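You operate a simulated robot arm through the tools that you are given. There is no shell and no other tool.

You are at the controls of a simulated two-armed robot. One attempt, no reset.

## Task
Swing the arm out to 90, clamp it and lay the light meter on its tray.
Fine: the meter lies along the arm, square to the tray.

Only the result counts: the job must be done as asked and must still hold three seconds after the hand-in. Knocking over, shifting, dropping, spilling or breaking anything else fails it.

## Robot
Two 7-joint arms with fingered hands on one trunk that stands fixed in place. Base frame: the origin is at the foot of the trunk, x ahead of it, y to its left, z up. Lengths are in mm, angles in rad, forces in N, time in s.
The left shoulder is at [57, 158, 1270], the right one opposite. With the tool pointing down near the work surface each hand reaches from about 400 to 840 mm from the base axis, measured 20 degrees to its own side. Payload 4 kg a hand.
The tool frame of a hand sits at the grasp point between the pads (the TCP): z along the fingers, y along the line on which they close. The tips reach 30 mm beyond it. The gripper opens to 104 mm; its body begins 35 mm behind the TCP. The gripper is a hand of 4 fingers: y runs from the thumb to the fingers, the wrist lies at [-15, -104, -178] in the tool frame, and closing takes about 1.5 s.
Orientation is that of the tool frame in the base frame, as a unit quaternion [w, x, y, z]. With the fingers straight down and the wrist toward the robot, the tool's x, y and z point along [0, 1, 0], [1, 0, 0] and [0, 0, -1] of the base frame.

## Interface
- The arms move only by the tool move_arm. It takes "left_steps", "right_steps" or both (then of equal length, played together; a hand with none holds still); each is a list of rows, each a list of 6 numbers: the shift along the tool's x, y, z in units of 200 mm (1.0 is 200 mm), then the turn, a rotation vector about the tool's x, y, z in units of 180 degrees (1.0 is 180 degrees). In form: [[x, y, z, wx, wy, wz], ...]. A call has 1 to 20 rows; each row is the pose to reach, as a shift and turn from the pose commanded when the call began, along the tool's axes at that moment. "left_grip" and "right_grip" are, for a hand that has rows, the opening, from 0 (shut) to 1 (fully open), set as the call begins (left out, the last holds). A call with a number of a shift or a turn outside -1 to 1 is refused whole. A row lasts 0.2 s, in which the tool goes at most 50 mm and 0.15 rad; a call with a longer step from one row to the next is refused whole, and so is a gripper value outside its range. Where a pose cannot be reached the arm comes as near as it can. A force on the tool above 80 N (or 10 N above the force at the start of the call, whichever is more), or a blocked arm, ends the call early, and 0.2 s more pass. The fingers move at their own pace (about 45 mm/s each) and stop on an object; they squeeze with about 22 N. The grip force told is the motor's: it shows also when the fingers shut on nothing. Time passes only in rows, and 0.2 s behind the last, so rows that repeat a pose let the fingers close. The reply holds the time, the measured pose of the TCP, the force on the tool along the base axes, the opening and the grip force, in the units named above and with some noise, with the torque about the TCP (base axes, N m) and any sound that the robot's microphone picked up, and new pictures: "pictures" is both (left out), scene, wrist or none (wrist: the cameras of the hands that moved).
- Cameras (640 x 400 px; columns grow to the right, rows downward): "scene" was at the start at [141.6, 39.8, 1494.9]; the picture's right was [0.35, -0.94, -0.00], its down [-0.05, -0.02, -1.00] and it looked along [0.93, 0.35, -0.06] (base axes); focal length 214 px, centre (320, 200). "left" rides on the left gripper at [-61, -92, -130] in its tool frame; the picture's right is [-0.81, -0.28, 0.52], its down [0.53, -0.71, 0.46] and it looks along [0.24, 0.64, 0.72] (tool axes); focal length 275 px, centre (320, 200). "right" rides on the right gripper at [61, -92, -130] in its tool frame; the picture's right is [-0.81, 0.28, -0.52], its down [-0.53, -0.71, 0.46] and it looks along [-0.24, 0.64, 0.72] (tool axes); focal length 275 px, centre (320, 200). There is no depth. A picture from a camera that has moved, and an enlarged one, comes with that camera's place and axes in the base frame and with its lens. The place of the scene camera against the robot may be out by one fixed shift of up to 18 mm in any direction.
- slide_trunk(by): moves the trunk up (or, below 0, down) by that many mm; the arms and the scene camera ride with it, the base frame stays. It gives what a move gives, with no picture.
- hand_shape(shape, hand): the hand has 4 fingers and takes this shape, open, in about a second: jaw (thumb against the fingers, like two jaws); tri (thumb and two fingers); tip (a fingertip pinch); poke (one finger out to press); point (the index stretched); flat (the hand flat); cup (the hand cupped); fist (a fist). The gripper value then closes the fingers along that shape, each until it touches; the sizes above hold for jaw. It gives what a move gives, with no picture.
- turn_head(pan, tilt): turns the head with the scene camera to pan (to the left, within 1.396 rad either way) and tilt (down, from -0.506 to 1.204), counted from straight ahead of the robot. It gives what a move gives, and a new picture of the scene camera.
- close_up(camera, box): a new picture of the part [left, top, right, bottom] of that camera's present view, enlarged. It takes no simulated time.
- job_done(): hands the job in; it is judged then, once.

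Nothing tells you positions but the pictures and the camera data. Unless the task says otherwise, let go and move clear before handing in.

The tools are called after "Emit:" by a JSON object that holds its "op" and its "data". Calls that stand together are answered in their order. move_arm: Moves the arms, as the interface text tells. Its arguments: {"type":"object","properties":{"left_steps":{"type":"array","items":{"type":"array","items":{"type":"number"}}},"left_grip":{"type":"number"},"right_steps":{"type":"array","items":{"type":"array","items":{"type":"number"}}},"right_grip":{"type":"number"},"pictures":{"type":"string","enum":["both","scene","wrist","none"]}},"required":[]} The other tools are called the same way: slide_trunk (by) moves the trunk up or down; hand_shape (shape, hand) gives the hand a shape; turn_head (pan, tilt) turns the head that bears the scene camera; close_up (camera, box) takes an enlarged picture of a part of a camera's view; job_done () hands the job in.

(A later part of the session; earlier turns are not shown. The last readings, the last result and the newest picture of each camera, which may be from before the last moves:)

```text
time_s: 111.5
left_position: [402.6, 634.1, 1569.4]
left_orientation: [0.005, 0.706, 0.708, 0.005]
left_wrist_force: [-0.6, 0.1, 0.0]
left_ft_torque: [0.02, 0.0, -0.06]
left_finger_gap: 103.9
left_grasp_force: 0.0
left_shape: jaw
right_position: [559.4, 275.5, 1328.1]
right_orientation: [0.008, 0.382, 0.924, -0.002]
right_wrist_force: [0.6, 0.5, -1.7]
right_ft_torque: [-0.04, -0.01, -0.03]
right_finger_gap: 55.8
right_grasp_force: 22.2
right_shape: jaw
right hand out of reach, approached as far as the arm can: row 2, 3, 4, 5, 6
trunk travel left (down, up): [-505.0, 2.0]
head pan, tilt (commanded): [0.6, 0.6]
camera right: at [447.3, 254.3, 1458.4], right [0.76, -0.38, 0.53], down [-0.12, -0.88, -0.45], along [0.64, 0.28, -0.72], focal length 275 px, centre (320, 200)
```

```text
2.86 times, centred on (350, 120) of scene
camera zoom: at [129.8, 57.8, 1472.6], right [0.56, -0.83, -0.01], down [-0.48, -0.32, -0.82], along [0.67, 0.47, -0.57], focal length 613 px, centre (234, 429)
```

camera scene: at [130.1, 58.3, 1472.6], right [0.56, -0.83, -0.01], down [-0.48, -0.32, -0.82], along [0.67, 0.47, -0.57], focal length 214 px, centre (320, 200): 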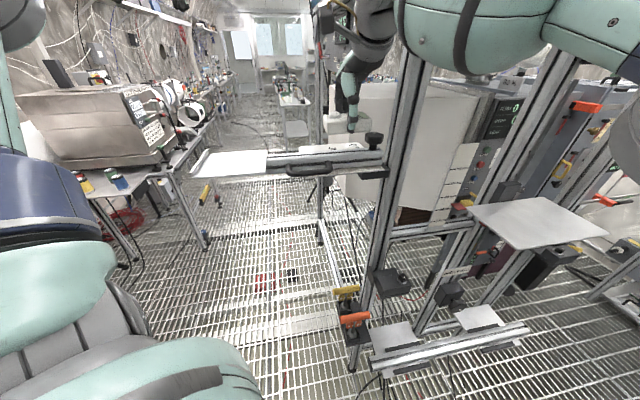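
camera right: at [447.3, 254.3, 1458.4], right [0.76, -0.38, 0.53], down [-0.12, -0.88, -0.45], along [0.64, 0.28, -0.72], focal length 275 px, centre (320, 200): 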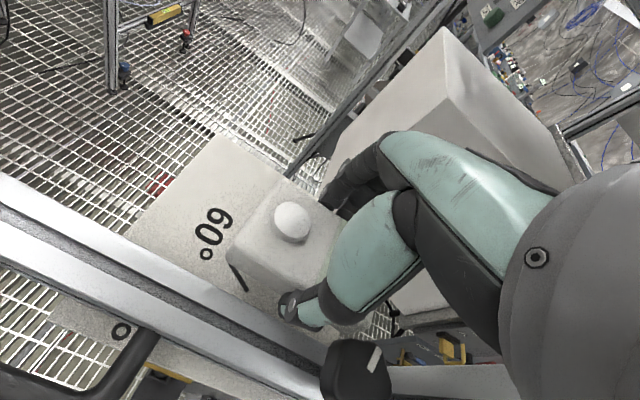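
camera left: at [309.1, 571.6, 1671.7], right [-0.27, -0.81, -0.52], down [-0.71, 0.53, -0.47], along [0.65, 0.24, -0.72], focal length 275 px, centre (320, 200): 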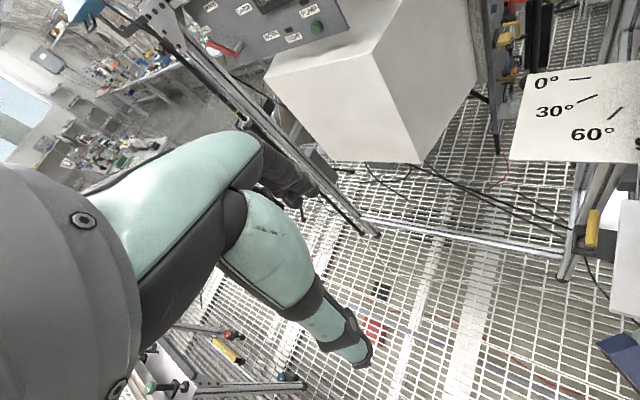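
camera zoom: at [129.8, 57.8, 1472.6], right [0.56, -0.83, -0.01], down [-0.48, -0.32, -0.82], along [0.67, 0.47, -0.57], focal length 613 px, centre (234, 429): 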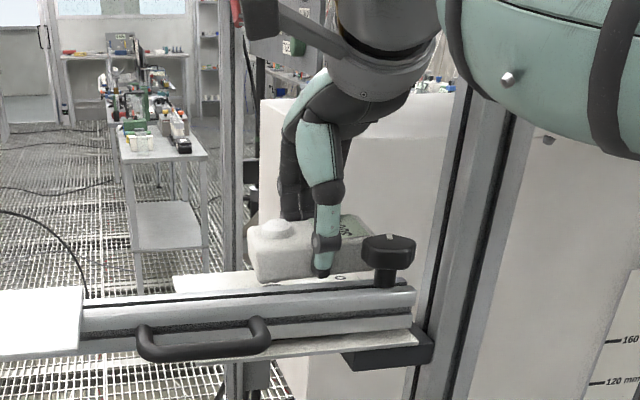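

Each step down gains a little reach. I'll continue diagonally to about z=1306, keeping the thumb clear of the rail.

Emit:
{"op": "move_arm", "data": {"right_steps": [[0.02, 0.04, 0.02, 0, 0, 0], [0.032, 0.055, 0.05, 0, 0, 0], [0.032, 0.06, 0.08, 0, 0, 0], [0.032, 0.06, 0.1, 0, 0, 0], [0.032, 0.06, 0.1, 0, 0, 0]], "pictures": "wrist"}}

Emit:
{"op": "close_up", "data": {"camera": "right", "box": [140, 130, 400, 390]}}

Emit:
{"op": "close_up", "data": {"camera": "scene", "box": [300, 80, 420, 190]}}

```text
time_s: 112.7
left_position: [404.0, 633.0, 1570.5]
left_orientation: [0.005, 0.707, 0.707, 0.004]
left_wrist_force: [0.1, -1.2, 0.4]
left_ft_torque: [0.04, -0.01, 0.01]
left_finger_gap: 104.4
left_grasp_force: 0.1
left_shape: jaw
right_position: [558.0, 275.1, 1328.9]
right_orientation: [0.007, 0.383, 0.924, -0.001]
right_wrist_force: [-0.4, -0.7, -1.7]
right_ft_torque: [0.0, -0.01, -0.03]
right_finger_gap: 55.9
right_grasp_force: 22.5
right_shape: jaw
right hand out of reach, approached as far as the arm can: row 1, 2, 3, 4, 5
trunk travel left (down, up): [-505.0, 2.0]
head pan, tilt (commanded): [0.6, 0.6]
camera right: at [447.3, 254.2, 1458.8], right [0.76, -0.38, 0.53], down [-0.12, -0.88, -0.45], along [0.64, 0.28, -0.72], focal length 275 px, centre (320, 200)
```

right: 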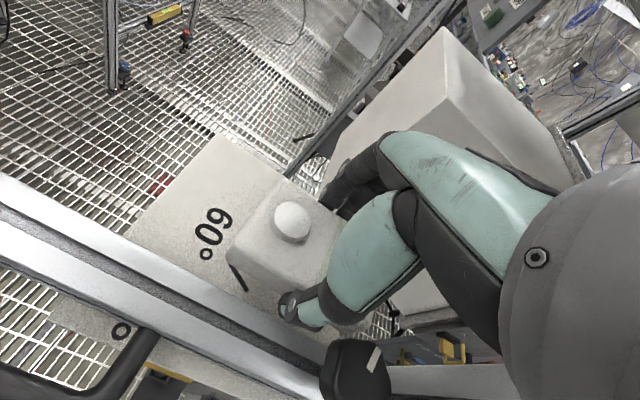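

```text
1.54 times, centred on (270, 260) of right
camera zoom: at [447.3, 254.2, 1458.8], right [0.76, -0.38, 0.53], down [-0.12, -0.88, -0.45], along [0.64, 0.28, -0.72], focal length 424 px, centre (397, 108)
```

zoom: 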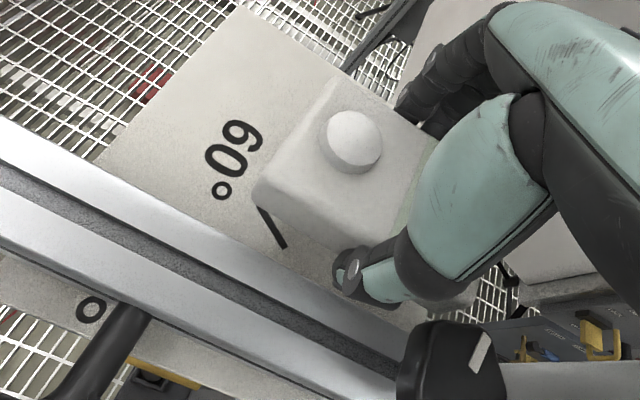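

```text
3.64 times, centred on (360, 135) of scene
camera zoom: at [129.6, 57.9, 1472.7], right [0.56, -0.83, -0.01], down [-0.48, -0.32, -0.82], along [0.67, 0.47, -0.57], focal length 780 px, centre (174, 436)
```

zoom: 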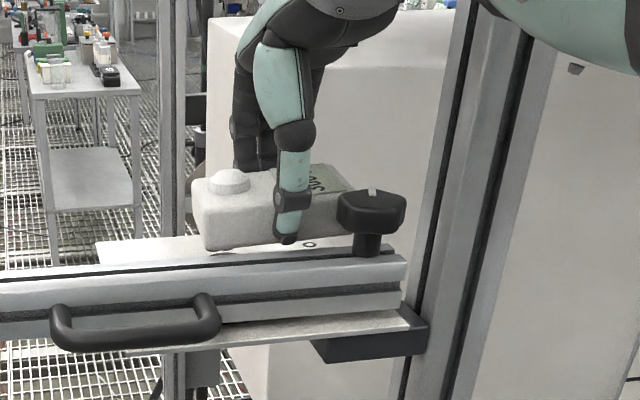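

It made no progress with both at once. I'll ask for straight down first.

Emit:
{"op": "move_arm", "data": {"right_steps": [[0, 0, 0.03, 0, 0, 0], [0, 0, 0.06, 0, 0, 0], [0, 0, 0.09, 0, 0, 0], [0, 0, 0.09, 0, 0, 0]], "pictures": "none"}}

Emit:
{"op": "close_up", "data": {"camera": "right", "box": [140, 130, 400, 390]}}

Emit:
{"op": "close_up", "data": {"camera": "scene", "box": [300, 80, 420, 190]}}

```text
time_s: 113.7
left_position: [404.1, 635.3, 1569.9]
left_orientation: [0.006, 0.706, 0.708, 0.003]
left_wrist_force: [-0.4, -0.4, 0.5]
left_ft_torque: [-0.03, 0.03, 0.01]
left_finger_gap: 103.9
left_grasp_force: 0.0
left_shape: jaw
right_position: [559.4, 275.0, 1308.1]
right_orientation: [0.007, 0.384, 0.923, -0.002]
right_wrist_force: [9.3, 9.8, 6.9]
right_ft_torque: [-0.09, 0.17, -0.05]
right_finger_gap: 55.6
right_grasp_force: 22.3
right_shape: jaw
trunk travel left (down, up): [-505.0, 2.0]
head pan, tilt (commanded): [0.6, 0.6]
```

```text
1.54 times, centred on (270, 260) of right
camera zoom: at [448.0, 254.6, 1438.9], right [0.76, -0.38, 0.53], down [-0.12, -0.89, -0.45], along [0.64, 0.27, -0.72], focal length 424 px, centre (397, 108)
```

zoom: 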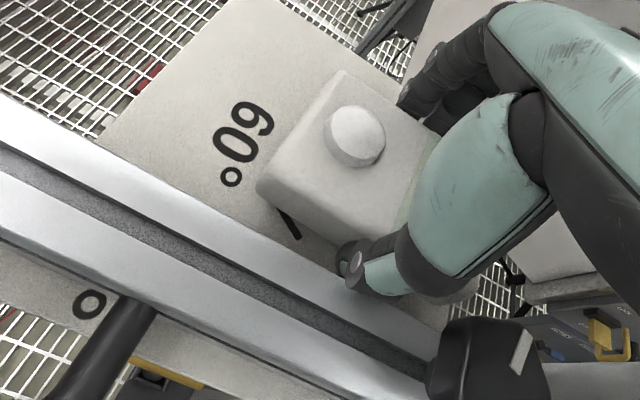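

```text
3.64 times, centred on (360, 135) of scene
camera zoom: at [131.4, 59.8, 1472.5], right [0.56, -0.83, -0.01], down [-0.48, -0.32, -0.82], along [0.67, 0.47, -0.58], focal length 780 px, centre (174, 436)
```

zoom: 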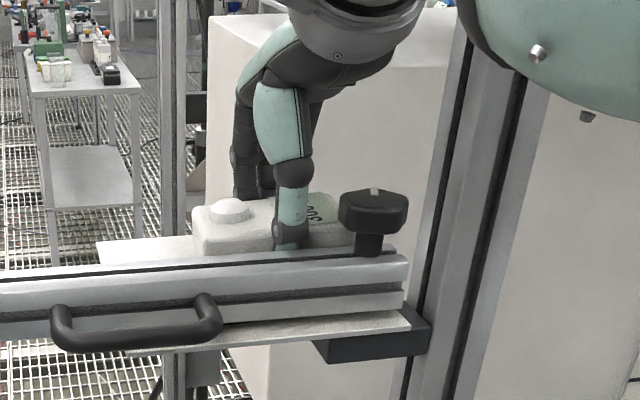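

The thumb is touching the rail edge lightly. Being lower now, there should be more reach, so I'll shift 10 mm away from the rail.

Emit:
{"op": "move_arm", "data": {"right_steps": [[0, 0.02, -0.01, 0, 0, 0], [0, 0.04, -0.01, 0, 0, 0], [0, 0.05, -0.01, 0, 0, 0], [0, 0.05, -0.01, 0, 0, 0]], "pictures": "none"}}

Emit:
{"op": "close_up", "data": {"camera": "right", "box": [140, 130, 400, 390]}}

```text
time_s: 114.7
left_position: [403.1, 632.3, 1569.8]
left_orientation: [0.004, 0.706, 0.708, 0.004]
left_wrist_force: [-0.2, -0.6, 0.0]
left_ft_torque: [0.0, 0.02, -0.03]
left_finger_gap: 103.8
left_grasp_force: 0.0
left_shape: jaw
right_position: [561.0, 276.6, 1311.0]
right_orientation: [0.008, 0.384, 0.923, -0.002]
right_wrist_force: [-0.5, -0.3, -2.1]
right_ft_torque: [0.02, 0.01, 0.0]
right_finger_gap: 56.0
right_grasp_force: 22.1
right_shape: jaw
right hand out of reach, approached as far as the arm can: row 2, 3, 4
trunk travel left (down, up): [-505.0, 2.0]
head pan, tilt (commanded): [0.6, 0.6]
```

```text
1.54 times, centred on (270, 260) of right
camera zoom: at [449.1, 256.3, 1441.8], right [0.76, -0.37, 0.53], down [-0.12, -0.89, -0.45], along [0.64, 0.28, -0.72], focal length 424 px, centre (397, 108)
```

zoom: 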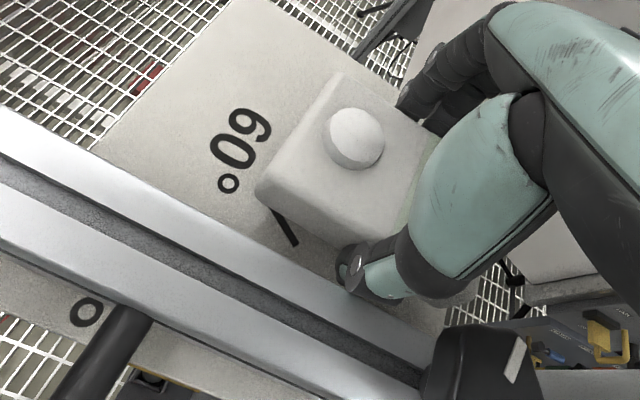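

Reach is slightly better further out along the rail, where I'm square to the shoulder. I'll shift 30 mm along the rail at this height and then ease away from it while lowering.

Emit:
{"op": "move_arm", "data": {"right_steps": [[0.05, 0.0, -0.01, 0, 0, 0], [0.1, 0.005, -0.01, 0, 0, 0], [0.15, 0.01, -0.01, 0, 0, 0], [0.15, 0.02, -0.01, 0, 0, 0], [0.15, 0.02, -0.01, 0, 0, 0]], "pictures": "none"}}

Emit:
{"op": "close_up", "data": {"camera": "right", "box": [140, 130, 400, 390]}}

Emit:
{"op": "close_up", "data": {"camera": "scene", "box": [300, 80, 420, 190]}}

```text
time_s: 115.8
left_position: [403.7, 633.5, 1570.2]
left_orientation: [0.004, 0.707, 0.708, 0.005]
left_wrist_force: [-0.3, 0.0, -0.8]
left_ft_torque: [0.02, 0.0, 0.03]
left_finger_gap: 103.7
left_grasp_force: 0.0
left_shape: jaw
right_position: [546.8, 285.4, 1316.3]
right_orientation: [0.008, 0.383, 0.924, -0.002]
right_wrist_force: [2.8, 0.9, -0.5]
right_ft_torque: [0.03, -0.05, 0.06]
right_finger_gap: 55.9
right_grasp_force: 22.4
right_shape: jaw
right hand out of reach, approached as far as the arm can: row 2, 3, 4, 5
trunk travel left (down, up): [-505.0, 2.0]
head pan, tilt (commanded): [0.6, 0.6]
```

```text
1.54 times, centred on (270, 260) of right
camera zoom: at [435.9, 264.6, 1447.2], right [0.76, -0.38, 0.53], down [-0.12, -0.88, -0.45], along [0.64, 0.28, -0.72], focal length 424 px, centre (397, 108)
```

zoom: 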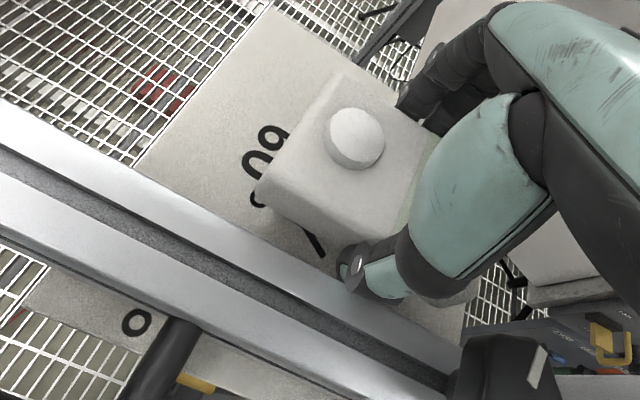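

```text
3.64 times, centred on (360, 135) of scene
camera zoom: at [129.8, 58.1, 1472.6], right [0.56, -0.83, -0.01], down [-0.48, -0.32, -0.82], along [0.67, 0.47, -0.57], focal length 780 px, centre (174, 436)
```

zoom: 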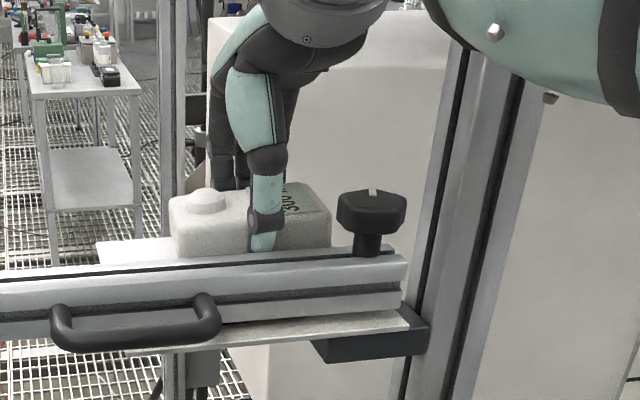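

The reach limit is the issue, so I'll lean the hand 5° forward. That brings the wrist closer and lets the meter move 15 mm further from the rail, with only a slight tilt of the meter.

Emit:
{"op": "move_arm", "data": {"right_steps": [[0, 0, -0.06, 0, 0, 0], [-0.01, 0, -0.06, -0.0139, 0, 0], [-0.02, 0.01, -0.06, -0.0278, 0, 0], [-0.03, 0.04, -0.06, -0.0278, 0, 0], [-0.0475, 0.083, -0.06, -0.0278, 0, 0], [-0.0475, 0.083, -0.06, -0.0278, 0, 0]], "pictures": "wrist"}}

Emit:
{"op": "close_up", "data": {"camera": "scene", "box": [300, 80, 420, 190]}}

```text
time_s: 117.2
left_position: [402.7, 632.3, 1570.3]
left_orientation: [0.005, 0.706, 0.708, 0.002]
left_wrist_force: [-0.1, -0.6, -0.5]
left_ft_torque: [0.01, 0.0, 0.04]
left_finger_gap: 103.9
left_grasp_force: 0.0
left_shape: jaw
right_position: [564.3, 290.7, 1329.6]
right_orientation: [0.025, 0.383, 0.923, 0.038]
right_wrist_force: [0.0, -0.4, -1.5]
right_ft_torque: [0.03, -0.02, -0.01]
right_finger_gap: 55.9
right_grasp_force: 22.2
right_shape: jaw
right hand out of reach, approached as far as the arm can: row 1
trunk travel left (down, up): [-505.0, 2.0]
head pan, tilt (commanded): [0.6, 0.6]
camera right: at [445.8, 262.0, 1450.2], right [0.73, -0.41, 0.55], down [-0.09, -0.86, -0.51], along [0.68, 0.32, -0.66], focal length 275 px, centre (320, 200)
```

right: 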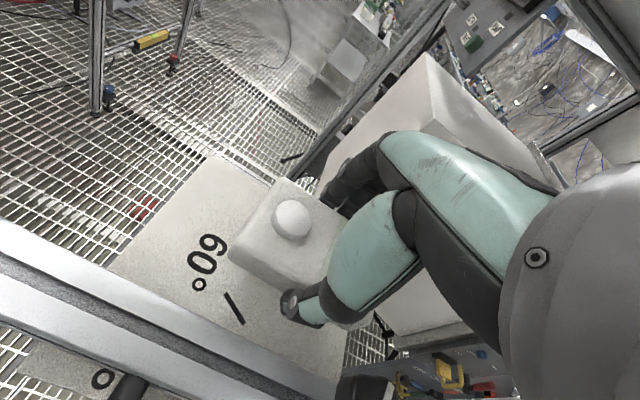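

```text
3.64 times, centred on (360, 135) of scene
camera zoom: at [129.7, 57.5, 1472.7], right [0.56, -0.83, -0.01], down [-0.48, -0.32, -0.82], along [0.67, 0.47, -0.57], focal length 780 px, centre (174, 436)
```

zoom: 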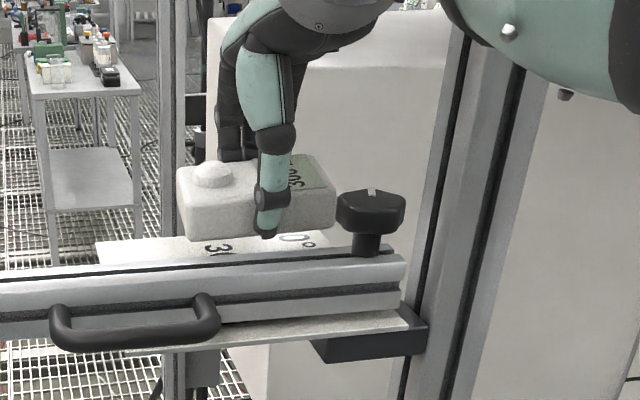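

That worked: the meter is now well clear of the rail and knob. I'll lower straight down to just above the plate.

Emit:
{"op": "move_arm", "data": {"right_steps": [[0, -0.0026, 0.03, 0, 0, 0], [0, -0.005, 0.06, 0, 0, 0], [0, -0.0074, 0.085, 0, 0, 0], [0, -0.0074, 0.085, 0, 0, 0]], "pictures": "wrist"}}

Emit:
{"op": "close_up", "data": {"camera": "scene", "box": [310, 100, 390, 170]}}

Emit:
{"op": "close_up", "data": {"camera": "right", "box": [140, 130, 400, 390]}}

```text
time_s: 118.2
left_position: [401.5, 633.5, 1571.2]
left_orientation: [0.005, 0.707, 0.707, 0.004]
left_wrist_force: [0.9, -0.2, 0.6]
left_ft_torque: [-0.01, 0.01, -0.01]
left_finger_gap: 104.1
left_grasp_force: 0.0
left_shape: jaw
right_position: [565.4, 289.8, 1312.1]
right_orientation: [0.024, 0.382, 0.923, 0.038]
right_wrist_force: [0.7, -0.3, -1.9]
right_ft_torque: [0.02, -0.01, -0.01]
right_finger_gap: 56.1
right_grasp_force: 22.0
right_shape: jaw
trunk travel left (down, up): [-505.0, 2.0]
head pan, tilt (commanded): [0.6, 0.6]
camera right: at [445.7, 261.8, 1433.7], right [0.73, -0.41, 0.55], down [-0.09, -0.86, -0.51], along [0.68, 0.32, -0.66], focal length 275 px, centre (320, 200)
```

right: 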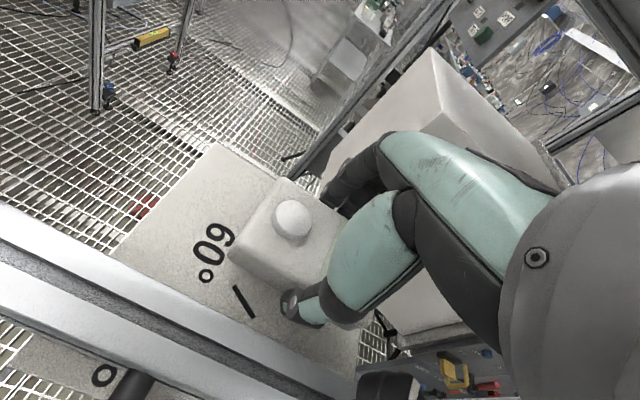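

```text
5.71 times, centred on (350, 135) of scene
camera zoom: at [129.6, 58.1, 1472.7], right [0.56, -0.83, -0.01], down [-0.48, -0.32, -0.82], along [0.67, 0.47, -0.57], focal length 1226 px, centre (149, 571)
```

zoom: 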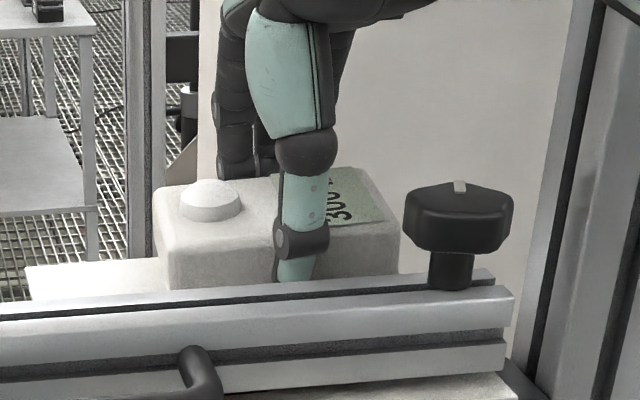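

```text
1.54 times, centred on (270, 260) of right
camera zoom: at [445.7, 261.8, 1433.7], right [0.73, -0.41, 0.55], down [-0.09, -0.86, -0.51], along [0.68, 0.32, -0.66], focal length 424 px, centre (397, 108)
```

zoom: 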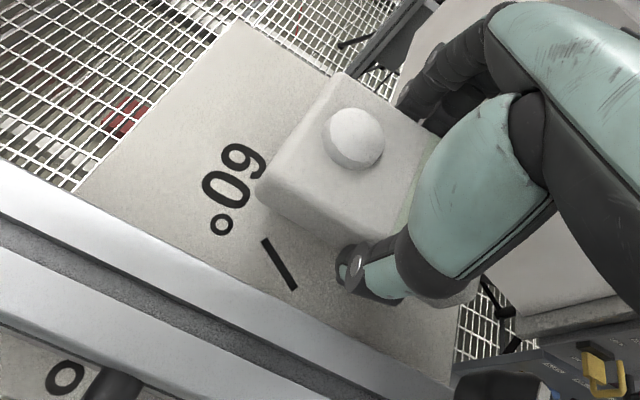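

Emit:
{"op": "move_arm", "data": {"right_steps": [[0, -0.001, 0.01, 0, 0, 0], [0, -0.0017, 0.02, 0, 0, 0], [0, -0.0022, 0.025, 0, 0, 0], [0, -0.0022, 0.025, 0, 0, 0]], "pictures": "none"}}

```text
time_s: 119.2
left_position: [403.0, 633.0, 1571.8]
left_orientation: [0.005, 0.707, 0.707, 0.004]
left_wrist_force: [-0.2, -0.3, 0.9]
left_ft_torque: [0.0, 0.04, 0.0]
left_finger_gap: 104.3
left_grasp_force: 0.1
left_shape: jaw
right_position: [564.8, 289.8, 1306.8]
right_orientation: [0.024, 0.383, 0.923, 0.038]
right_wrist_force: [-0.6, -0.2, -1.1]
right_ft_torque: [-0.06, -0.01, -0.01]
right_finger_gap: 56.0
right_grasp_force: 22.2
right_shape: jaw
trunk travel left (down, up): [-505.0, 2.0]
head pan, tilt (commanded): [0.6, 0.6]
```

No contact yet; going on in small steps.

Emit:
{"op": "move_arm", "data": {"right_steps": [[0, -0.0007, 0.008, 0, 0, 0], [0, -0.0014, 0.016, 0, 0, 0], [0, -0.0014, 0.016, 0, 0, 0]], "pictures": "none"}}

```text
time_s: 120.0
left_position: [404.3, 634.0, 1571.4]
left_orientation: [0.004, 0.706, 0.708, 0.003]
left_wrist_force: [-0.6, -0.1, -0.3]
left_ft_torque: [0.05, 0.01, -0.01]
left_finger_gap: 104.0
left_grasp_force: 0.0
left_shape: jaw
right_position: [564.9, 289.7, 1302.4]
right_orientation: [0.024, 0.383, 0.923, 0.038]
right_wrist_force: [-0.7, 0.7, -1.2]
right_ft_torque: [-0.02, 0.0, 0.01]
right_finger_gap: 55.9
right_grasp_force: 21.8
right_shape: jaw
trunk travel left (down, up): [-505.0, 2.0]
head pan, tilt (commanded): [0.6, 0.6]
```

Emit:
{"op": "move_arm", "data": {"right_steps": [[0, -0.0007, 0.008, 0, 0, 0], [0, -0.0013, 0.015, 0, 0, 0], [0, -0.0013, 0.015, 0, 0, 0]], "pictures": "wrist"}}

Emit:
{"op": "close_up", "data": {"camera": "scene", "box": [310, 100, 390, 170]}}

Emit:
{"op": "close_up", "data": {"camera": "right", "box": [140, 130, 400, 390]}}

```text
time_s: 120.8
left_position: [403.6, 633.0, 1570.5]
left_orientation: [0.005, 0.706, 0.708, 0.003]
left_wrist_force: [-0.1, 0.4, -0.2]
left_ft_torque: [-0.04, 0.0, -0.01]
left_finger_gap: 104.0
left_grasp_force: 0.1
left_shape: jaw
right_position: [565.1, 290.5, 1300.4]
right_orientation: [0.024, 0.383, 0.923, 0.039]
right_wrist_force: [0.0, -0.8, -1.8]
right_ft_torque: [-0.03, 0.03, 0.01]
right_finger_gap: 55.9
right_grasp_force: 21.5
right_shape: jaw
trunk travel left (down, up): [-505.0, 2.0]
head pan, tilt (commanded): [0.6, 0.6]
camera right: at [445.8, 261.8, 1421.8], right [0.73, -0.41, 0.55], down [-0.09, -0.86, -0.51], along [0.68, 0.32, -0.66], focal length 275 px, centre (320, 200)
```

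right: 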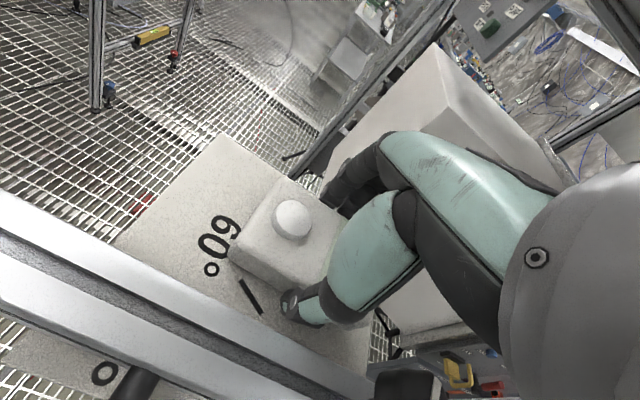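

```text
5.71 times, centred on (350, 135) of scene
camera zoom: at [129.6, 57.9, 1472.7], right [0.56, -0.83, -0.01], down [-0.48, -0.32, -0.82], along [0.67, 0.47, -0.57], focal length 1226 px, centre (149, 571)
```

zoom: 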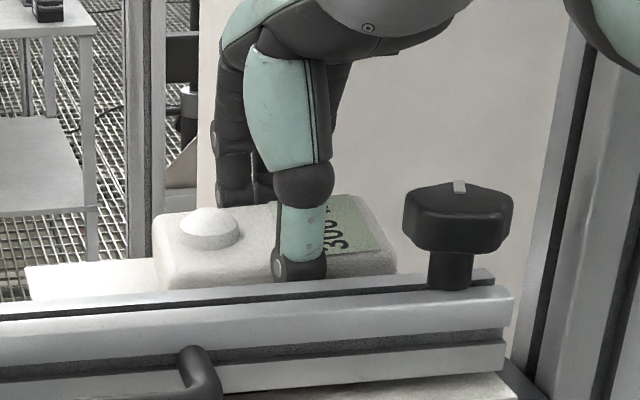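

```text
1.54 times, centred on (270, 260) of right
camera zoom: at [445.8, 261.8, 1421.8], right [0.73, -0.41, 0.55], down [-0.09, -0.86, -0.51], along [0.68, 0.32, -0.66], focal length 424 px, centre (397, 108)
```

zoom: 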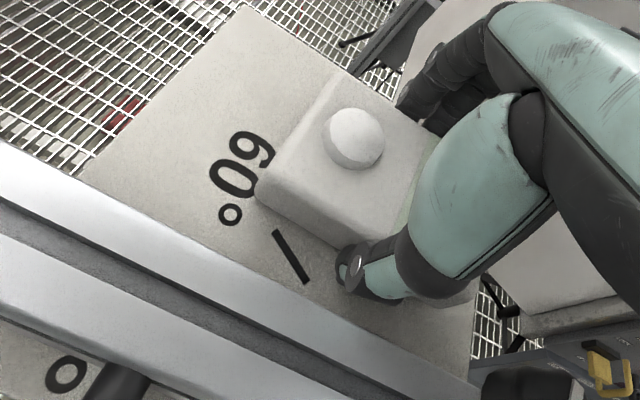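

Emit:
{"op": "move_arm", "data": {"right_steps": [[0, -0.0007, 0.008, 0, 0, 0], [0, -0.0013, 0.015, 0, 0, 0], [0, -0.0013, 0.015, 0, 0, 0]], "pictures": "none"}}

```text
time_s: 121.7
left_position: [403.2, 632.9, 1570.3]
left_orientation: [0.005, 0.706, 0.708, 0.004]
left_wrist_force: [-0.3, -0.6, 1.1]
left_ft_torque: [0.0, 0.01, 0.0]
left_finger_gap: 104.0
left_grasp_force: 0.0
left_shape: jaw
right_position: [564.4, 290.8, 1297.0]
right_orientation: [0.024, 0.382, 0.923, 0.038]
right_wrist_force: [0.5, 0.5, -0.7]
right_ft_torque: [0.01, 0.06, -0.05]
right_finger_gap: 56.3
right_grasp_force: 22.3
right_shape: jaw
trunk travel left (down, up): [-505.0, 2.0]
head pan, tilt (commanded): [0.6, 0.6]
```

Emit:
{"op": "move_arm", "data": {"right_steps": [[0, -0.0007, 0.008, 0, 0, 0], [0, -0.0013, 0.015, 0, 0, 0], [0, -0.0013, 0.015, 0, 0, 0]], "pictures": "none"}}

Emit:
{"op": "close_up", "data": {"camera": "scene", "box": [310, 100, 390, 170]}}

Emit:
{"op": "close_up", "data": {"camera": "right", "box": [200, 170, 340, 350]}}

```text
time_s: 122.5
left_position: [402.2, 632.2, 1570.4]
left_orientation: [0.005, 0.707, 0.708, 0.004]
left_wrist_force: [-1.0, 0.0, -0.7]
left_ft_torque: [0.0, 0.01, 0.0]
left_finger_gap: 104.1
left_grasp_force: 0.0
left_shape: jaw
right_position: [564.1, 289.0, 1295.4]
right_orientation: [0.025, 0.383, 0.922, 0.039]
right_wrist_force: [2.4, 1.7, 8.3]
right_ft_torque: [-0.08, 0.16, 0.03]
right_finger_gap: 56.1
right_grasp_force: 22.0
right_shape: jaw
trunk travel left (down, up): [-505.0, 2.0]
head pan, tilt (commanded): [0.6, 0.6]
```

```text
5.71 times, centred on (350, 135) of scene
camera zoom: at [129.0, 57.6, 1472.8], right [0.56, -0.83, -0.01], down [-0.48, -0.32, -0.82], along [0.67, 0.47, -0.57], focal length 1226 px, centre (149, 571)
```

zoom: 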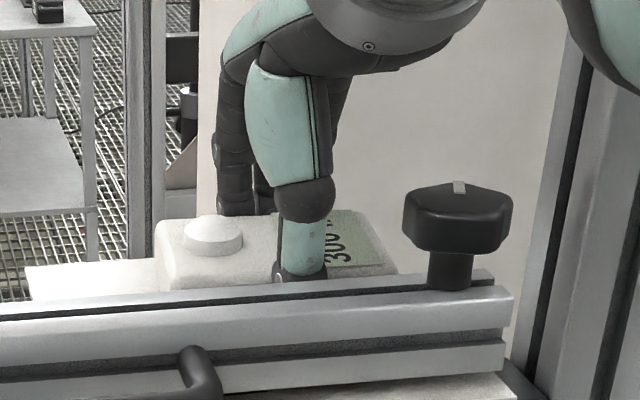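

```text
2.22 times, centred on (270, 260) of right
camera zoom: at [445.1, 260.7, 1416.6], right [0.73, -0.41, 0.55], down [-0.09, -0.86, -0.51], along [0.68, 0.32, -0.66], focal length 612 px, centre (431, 67)
```

zoom: 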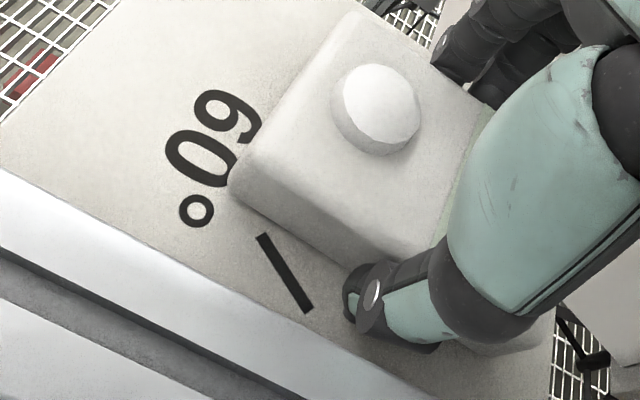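

The meter has touched the plate (8 N up). I'll open the hand to about 75 mm and, once open, rise straight up.

Emit:
{"op": "move_arm", "data": {"right_steps": [[0, 0, 0, 0, 0, 0], [0, 0, 0, 0, 0, 0], [0, 0, 0, 0, 0, 0], [0, 0, 0, 0, 0, 0], [0, 0, 0, 0, 0, 0]], "right_grip": 0.72, "pictures": "wrist"}}

Emit:
{"op": "close_up", "data": {"camera": "right", "box": [200, 170, 340, 350]}}

Emit:
{"op": "close_up", "data": {"camera": "scene", "box": [310, 100, 390, 170]}}

```text
time_s: 123.7
left_position: [402.2, 633.2, 1569.4]
left_orientation: [0.005, 0.706, 0.708, 0.004]
left_wrist_force: [0.9, 0.6, 0.4]
left_ft_torque: [0.0, 0.02, -0.01]
left_finger_gap: 104.1
left_grasp_force: 0.1
left_shape: jaw
right_position: [563.8, 289.1, 1295.0]
right_orientation: [0.024, 0.383, 0.923, 0.038]
right_wrist_force: [1.5, 1.1, 3.0]
right_ft_torque: [-0.03, 0.08, -0.04]
right_finger_gap: 73.6
right_grasp_force: 0.1
right_shape: jaw
trunk travel left (down, up): [-505.0, 2.0]
head pan, tilt (commanded): [0.6, 0.6]
camera right: at [445.2, 261.2, 1415.7], right [0.73, -0.41, 0.55], down [-0.09, -0.86, -0.51], along [0.68, 0.32, -0.66], focal length 275 px, centre (320, 200)
```

right: 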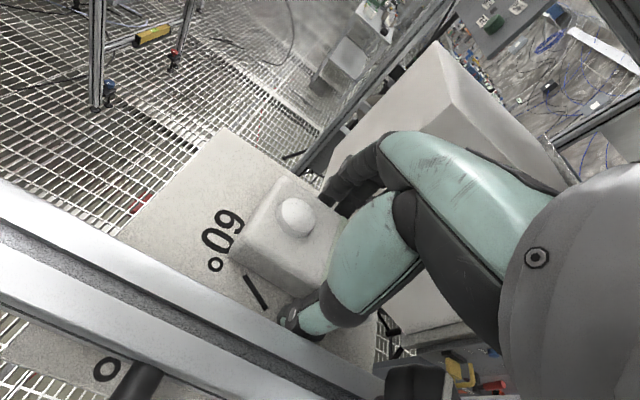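

```text
2.22 times, centred on (270, 260) of right
camera zoom: at [445.2, 261.2, 1415.7], right [0.73, -0.41, 0.55], down [-0.09, -0.86, -0.51], along [0.68, 0.32, -0.66], focal length 612 px, centre (431, 67)
```

zoom: 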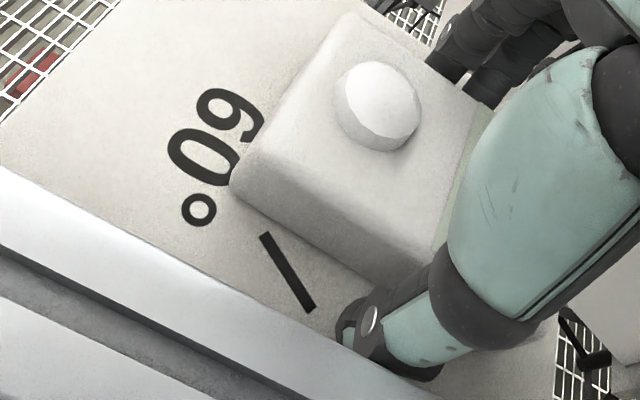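

```text
5.71 times, centred on (350, 135) of scene
camera zoom: at [129.2, 57.9, 1472.7], right [0.56, -0.83, -0.01], down [-0.48, -0.32, -0.82], along [0.67, 0.47, -0.57], focal length 1226 px, centre (149, 571)
```

zoom: 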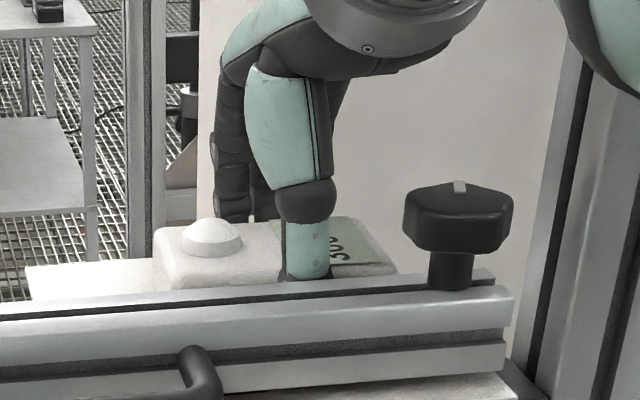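

The meter is resting flat on the plate. Rising straight up.

Emit:
{"op": "move_arm", "data": {"right_steps": [[0, 0.004, -0.05, 0, 0, 0], [0, 0.009, -0.1, 0, 0, 0], [0, 0.017, -0.2, 0, 0, 0], [0, 0.026, -0.3, 0, 0, 0], [0, 0.035, -0.4, 0, 0, 0], [0, 0.02, -0.5, 0, 0, 0]], "pictures": "wrist"}}

Emit:
{"op": "close_up", "data": {"camera": "scene", "box": [280, 80, 400, 180]}}

```text
time_s: 125.0
left_position: [399.9, 633.4, 1570.3]
left_orientation: [0.006, 0.707, 0.708, 0.005]
left_wrist_force: [-0.3, 0.7, 1.0]
left_ft_torque: [-0.02, -0.02, 0.03]
left_finger_gap: 104.0
left_grasp_force: 0.1
left_shape: jaw
right_position: [553.6, 272.7, 1394.8]
right_orientation: [0.026, 0.384, 0.922, 0.038]
right_wrist_force: [-0.5, 0.7, 0.0]
right_ft_torque: [-0.01, -0.02, -0.01]
right_finger_gap: 74.7
right_grasp_force: 0.0
right_shape: jaw
right hand out of reach, approached as far as the arm can: row 4, 5, 6
trunk travel left (down, up): [-505.0, 2.0]
head pan, tilt (commanded): [0.6, 0.6]
camera right: at [435.0, 244.6, 1516.8], right [0.73, -0.41, 0.55], down [-0.09, -0.86, -0.51], along [0.68, 0.32, -0.66], focal length 275 px, centre (320, 200)
```

right: 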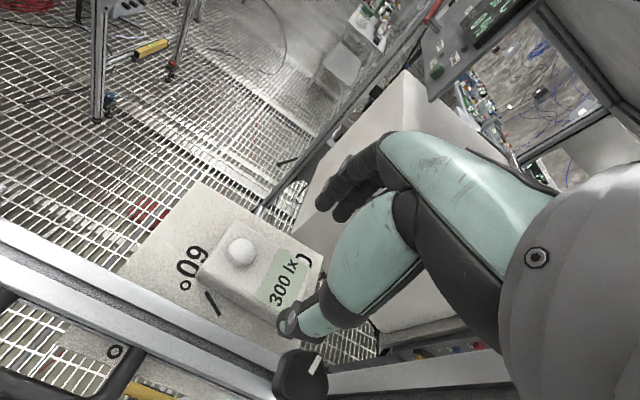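

```text
4.00 times, centred on (340, 130) of scene
camera zoom: at [127.7, 57.9, 1472.8], right [0.56, -0.83, -0.01], down [-0.48, -0.32, -0.82], along [0.67, 0.47, -0.57], focal length 858 px, centre (240, 480)
```

zoom: 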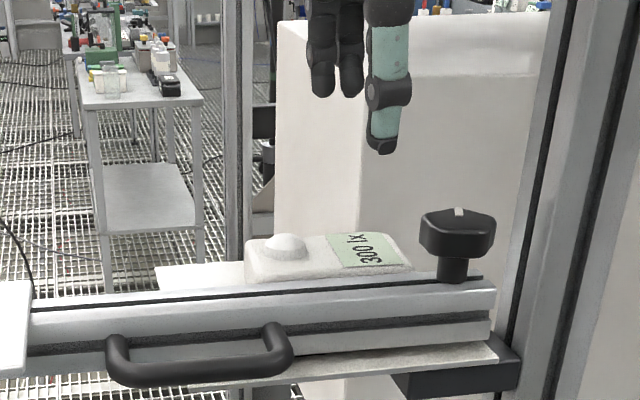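

The meter sits flat on the plate. Now the right hand withdraws toward the robot and away to the right.

Emit:
{"op": "move_arm", "data": {"right_steps": [[0, -0.05, -0.08, 0, 0, 0], [0, -0.2, -0.16, 0, 0, 0], [0, -0.36, -0.22, 0, 0, 0], [0, -0.52, -0.28, 0, 0, 0], [0, -0.68, -0.32, 0, 0, 0], [0, -0.84, -0.36, 0, 0, 0], [0, -0.95, -0.38, 0, 0, 0]], "pictures": "none"}}

Emit:
{"op": "move_arm", "data": {"right_steps": [[-0.12, -0.05, 0, 0.01, 0, 0.03], [-0.26, -0.1, 0, 0.02, 0, 0.06], [-0.4, -0.15, 0, 0.0278, 0, 0.1], [-0.55, -0.2, 0, 0.0278, 0, 0.13], [-0.7, -0.25, 0, 0.0278, 0, 0.16], [-0.85, -0.3, 0, 0.0278, 0, 0.19], [-0.98, -0.35, 0, 0.0278, 0, 0.22]], "pictures": "scene"}}

```text
time_s: 126.7
left_position: [402.2, 633.4, 1570.1]
left_orientation: [0.004, 0.707, 0.707, 0.004]
left_wrist_force: [0.2, -0.2, 0.6]
left_ft_torque: [-0.03, 0.0, -0.01]
left_finger_gap: 103.8
left_grasp_force: 0.0
left_shape: jaw
right_position: [414.3, 133.5, 1452.2]
right_orientation: [0.024, 0.382, 0.923, 0.039]
right_wrist_force: [-0.3, 0.7, -0.5]
right_ft_torque: [0.0, 0.03, -0.01]
right_finger_gap: 74.6
right_grasp_force: 0.0
right_shape: jaw
trunk travel left (down, up): [-505.0, 2.0]
head pan, tilt (commanded): [0.6, 0.6]
```

```text
time_s: 128.2
left_position: [403.7, 630.5, 1570.7]
left_orientation: [0.005, 0.707, 0.708, 0.004]
left_wrist_force: [-1.0, -0.2, -1.1]
left_ft_torque: [0.02, -0.02, 0.0]
left_finger_gap: 103.9
left_grasp_force: 0.0
left_shape: jaw
right_position: [507.1, -56.0, 1448.5]
right_orientation: [-0.006, 0.674, 0.738, 0.005]
right_wrist_force: [-0.5, 0.5, 0.5]
right_ft_torque: [0.02, 0.02, 0.01]
right_finger_gap: 74.4
right_grasp_force: 0.0
right_shape: jaw
trunk travel left (down, up): [-505.0, 2.0]
head pan, tilt (commanded): [0.6, 0.6]
camera scene: at [129.5, 56.8, 1472.7], right [0.56, -0.83, -0.01], down [-0.48, -0.32, -0.82], along [0.67, 0.47, -0.57], focal length 214 px, centre (320, 200)
```

scene: 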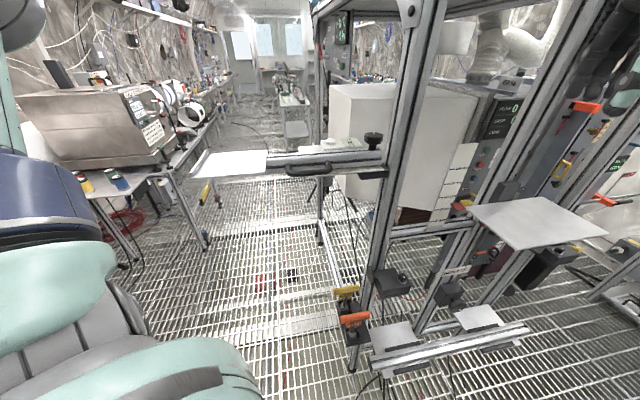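

Right hand is clear. Now the left hand comes in: turning to the tray's orientation, moving toward the tray to verify it can reach there before picking up the meter.

Emit:
{"op": "move_arm", "data": {"left_steps": [[-0.15, 0, 0.05, 0, 0, -0.041], [-0.32, 0, 0.12, 0, 0, -0.082], [-0.49, -0.01, 0.2, 0, 0, -0.123], [-0.66, -0.02, 0.28, 0, 0, -0.164], [-0.83, -0.02, 0.36, 0, 0, -0.205], [-1.0, -0.02, 0.45, 0, 0, -0.245]], "pictures": "none"}}

Emit:
{"op": "move_arm", "data": {"left_steps": [[-0.02, -0.1, 0.05, 0, 0, 0], [-0.03, -0.2, 0.1, 0, 0, 0], [-0.05, -0.3, 0.15, 0, 0, 0], [-0.06, -0.38, 0.2, 0, 0, 0], [-0.06, -0.38, 0.25, 0, 0, 0]], "pictures": "both"}}

```text
time_s: 129.7
left_position: [401.0, 426.3, 1478.0]
left_orientation: [0.005, 0.389, 0.921, 0.003]
left_wrist_force: [-0.5, -0.2, -0.1]
left_ft_torque: [0.0, 0.05, 0.04]
left_finger_gap: 104.0
left_grasp_force: 0.0
left_shape: jaw
right_position: [507.3, -56.4, 1446.5]
right_orientation: [-0.007, 0.674, 0.739, 0.005]
right_wrist_force: [0.1, -0.3, -0.1]
right_ft_torque: [0.01, -0.01, -0.04]
right_finger_gap: 74.5
right_grasp_force: 0.1
right_shape: jaw
trunk travel left (down, up): [-505.0, 2.0]
head pan, tilt (commanded): [0.6, 0.6]
```

```text
time_s: 130.8
left_position: [352.9, 367.8, 1426.1]
left_orientation: [0.006, 0.388, 0.921, 0.003]
left_wrist_force: [-0.7, 0.7, -0.3]
left_ft_torque: [0.0, -0.01, -0.03]
left_finger_gap: 104.1
left_grasp_force: 0.0
left_shape: jaw
right_position: [506.7, -54.4, 1446.4]
right_orientation: [-0.006, 0.673, 0.739, 0.005]
right_wrist_force: [-0.3, 0.3, 0.4]
right_ft_torque: [-0.03, 0.04, 0.0]
right_finger_gap: 74.7
right_grasp_force: 0.1
right_shape: jaw
trunk travel left (down, up): [-505.0, 2.0]
head pan, tilt (commanded): [0.6, 0.6]
camera scene: at [129.2, 57.5, 1472.7], right [0.56, -0.83, -0.01], down [-0.48, -0.32, -0.82], along [0.67, 0.47, -0.57], focal length 214 px, centre (320, 200)
camera left: at [329.6, 260.2, 1558.1], right [0.37, -0.77, -0.51], down [-0.88, -0.12, -0.47], along [0.3, 0.62, -0.72], focal length 275 px, centre (320, 200)
```

scene: 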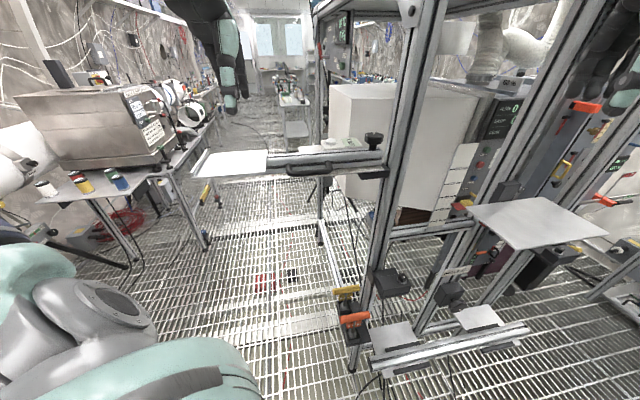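
left: 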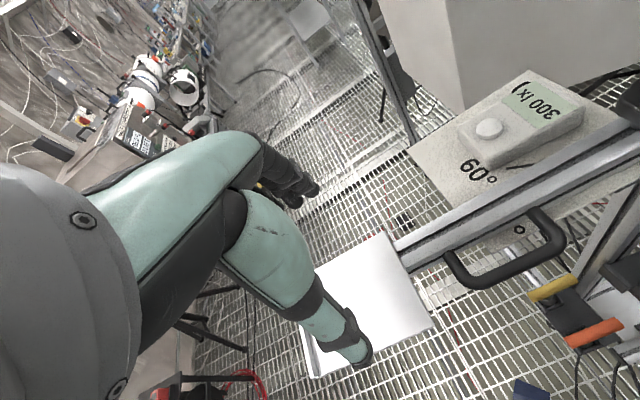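

The left hand can get over the tray in the right orientation. I'll also check it can go down nearly to placing height.

Emit:
{"op": "move_arm", "data": {"left_steps": [[0.06, 0.01, 0.1, 0, 0, 0], [0.124, 0.016, 0.2, 0, 0, 0], [0.124, 0.016, 0.3, 0, 0, 0], [0.124, 0.016, 0.38, 0, 0, 0], [0.124, 0.016, 0.38, 0, 0, 0]], "pictures": "both"}}

Emit:
{"op": "close_up", "data": {"camera": "scene", "box": [170, 80, 330, 200]}}

Emit:
{"op": "close_up", "data": {"camera": "left", "box": [380, 40, 640, 300]}}

```text
time_s: 132.1
left_position: [340.8, 389.6, 1350.5]
left_orientation: [0.006, 0.39, 0.921, 0.002]
left_wrist_force: [0.5, 0.2, -0.2]
left_ft_torque: [-0.05, 0.01, 0.01]
left_finger_gap: 103.8
left_grasp_force: 0.1
left_shape: jaw
right_position: [505.3, -53.3, 1447.1]
right_orientation: [-0.006, 0.673, 0.739, 0.005]
right_wrist_force: [0.0, -0.7, 1.0]
right_ft_torque: [-0.01, -0.01, 0.0]
right_finger_gap: 74.5
right_grasp_force: 0.0
right_shape: jaw
trunk travel left (down, up): [-505.0, 2.0]
head pan, tilt (commanded): [0.6, 0.6]
camera scene: at [128.6, 58.0, 1472.7], right [0.56, -0.83, -0.01], down [-0.48, -0.32, -0.82], along [0.67, 0.47, -0.57], focal length 214 px, centre (320, 200)
camera left: at [316.2, 280.5, 1482.5], right [0.37, -0.77, -0.51], down [-0.88, -0.12, -0.47], along [0.3, 0.62, -0.72], focal length 275 px, centre (320, 200)
```

scene: 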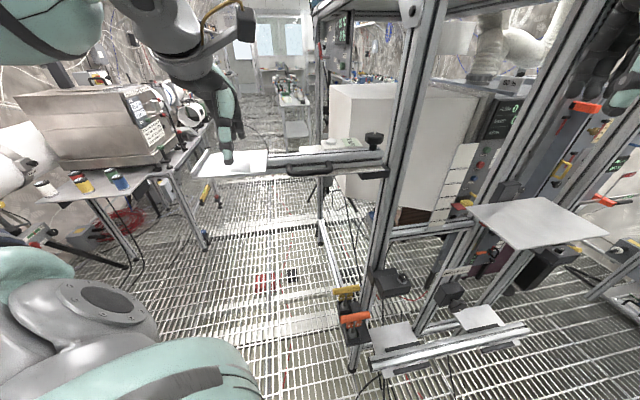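
left: 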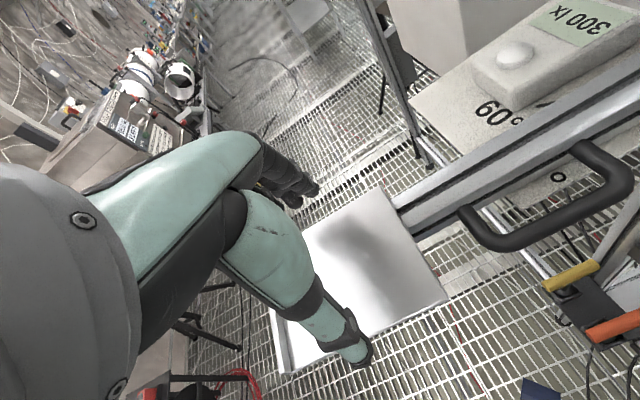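

```text
3.33 times, centred on (250, 140) of scene
camera zoom: at [128.6, 58.0, 1472.7], right [0.56, -0.83, -0.01], down [-0.48, -0.32, -0.82], along [0.67, 0.47, -0.57], focal length 715 px, centre (553, 400)
```

zoom: 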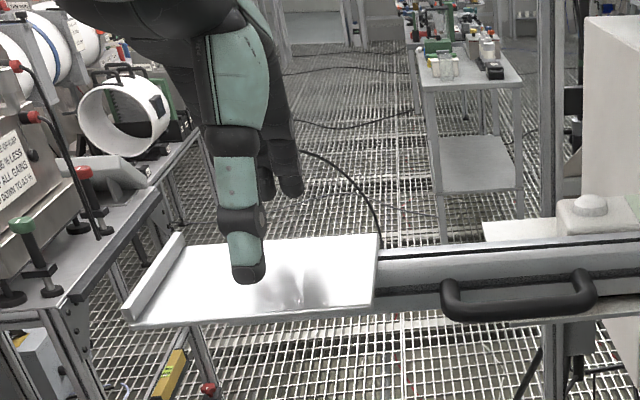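

```text
1.54 times, centred on (510, 170) of left
camera zoom: at [316.2, 280.5, 1482.5], right [0.37, -0.77, -0.51], down [-0.88, -0.12, -0.47], along [0.3, 0.62, -0.72], focal length 424 px, centre (28, 246)
```

zoom: 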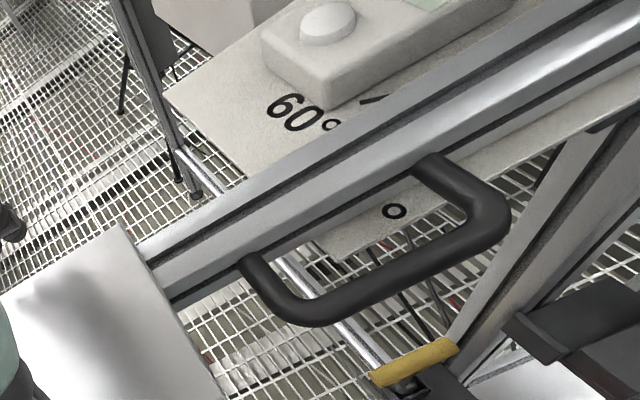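

Reachable with no trouble. Now I'll rise and move the left hand over to the meter on the plate.

Emit:
{"op": "move_arm", "data": {"left_steps": [[0, 0, -0.15, 0, 0, 0], [0, 0, -0.3, 0, 0, 0], [-0.15, 0.05, -0.4, 0, 0, 0], [-0.3, 0.1, -0.4, 0, 0, 0], [-0.45, 0.15, -0.4, 0, 0, 0], [-0.6, 0.2, -0.4, 0, 0, 0]], "pictures": "wrist"}}

Emit:
{"op": "close_up", "data": {"camera": "left", "box": [340, 90, 580, 290]}}

```text
time_s: 133.4
left_position: [452.2, 327.9, 1432.1]
left_orientation: [0.005, 0.388, 0.922, 0.003]
left_wrist_force: [0.5, -0.1, 0.2]
left_ft_torque: [-0.01, 0.01, 0.0]
left_finger_gap: 104.1
left_grasp_force: 0.0
left_shape: jaw
right_position: [506.8, -54.9, 1446.7]
right_orientation: [-0.007, 0.673, 0.739, 0.005]
right_wrist_force: [0.5, -0.1, 0.2]
right_ft_torque: [0.01, 0.01, -0.01]
right_finger_gap: 74.8
right_grasp_force: 0.0
right_shape: jaw
trunk travel left (down, up): [-505.0, 2.0]
head pan, tilt (commanded): [0.6, 0.6]
camera left: at [427.4, 219.6, 1564.1], right [0.37, -0.77, -0.51], down [-0.88, -0.11, -0.47], along [0.3, 0.62, -0.72], focal length 275 px, centre (320, 200)
```

left: 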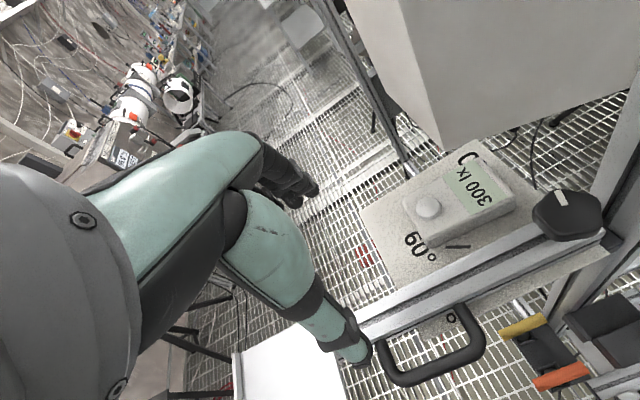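

```text
2.00 times, centred on (460, 190) of left
camera zoom: at [427.4, 219.6, 1564.1], right [0.37, -0.77, -0.51], down [-0.88, -0.11, -0.47], along [0.3, 0.62, -0.72], focal length 551 px, centre (40, 220)
```

zoom: 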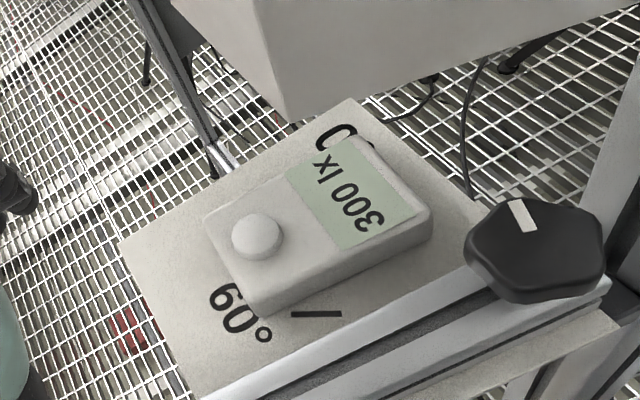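

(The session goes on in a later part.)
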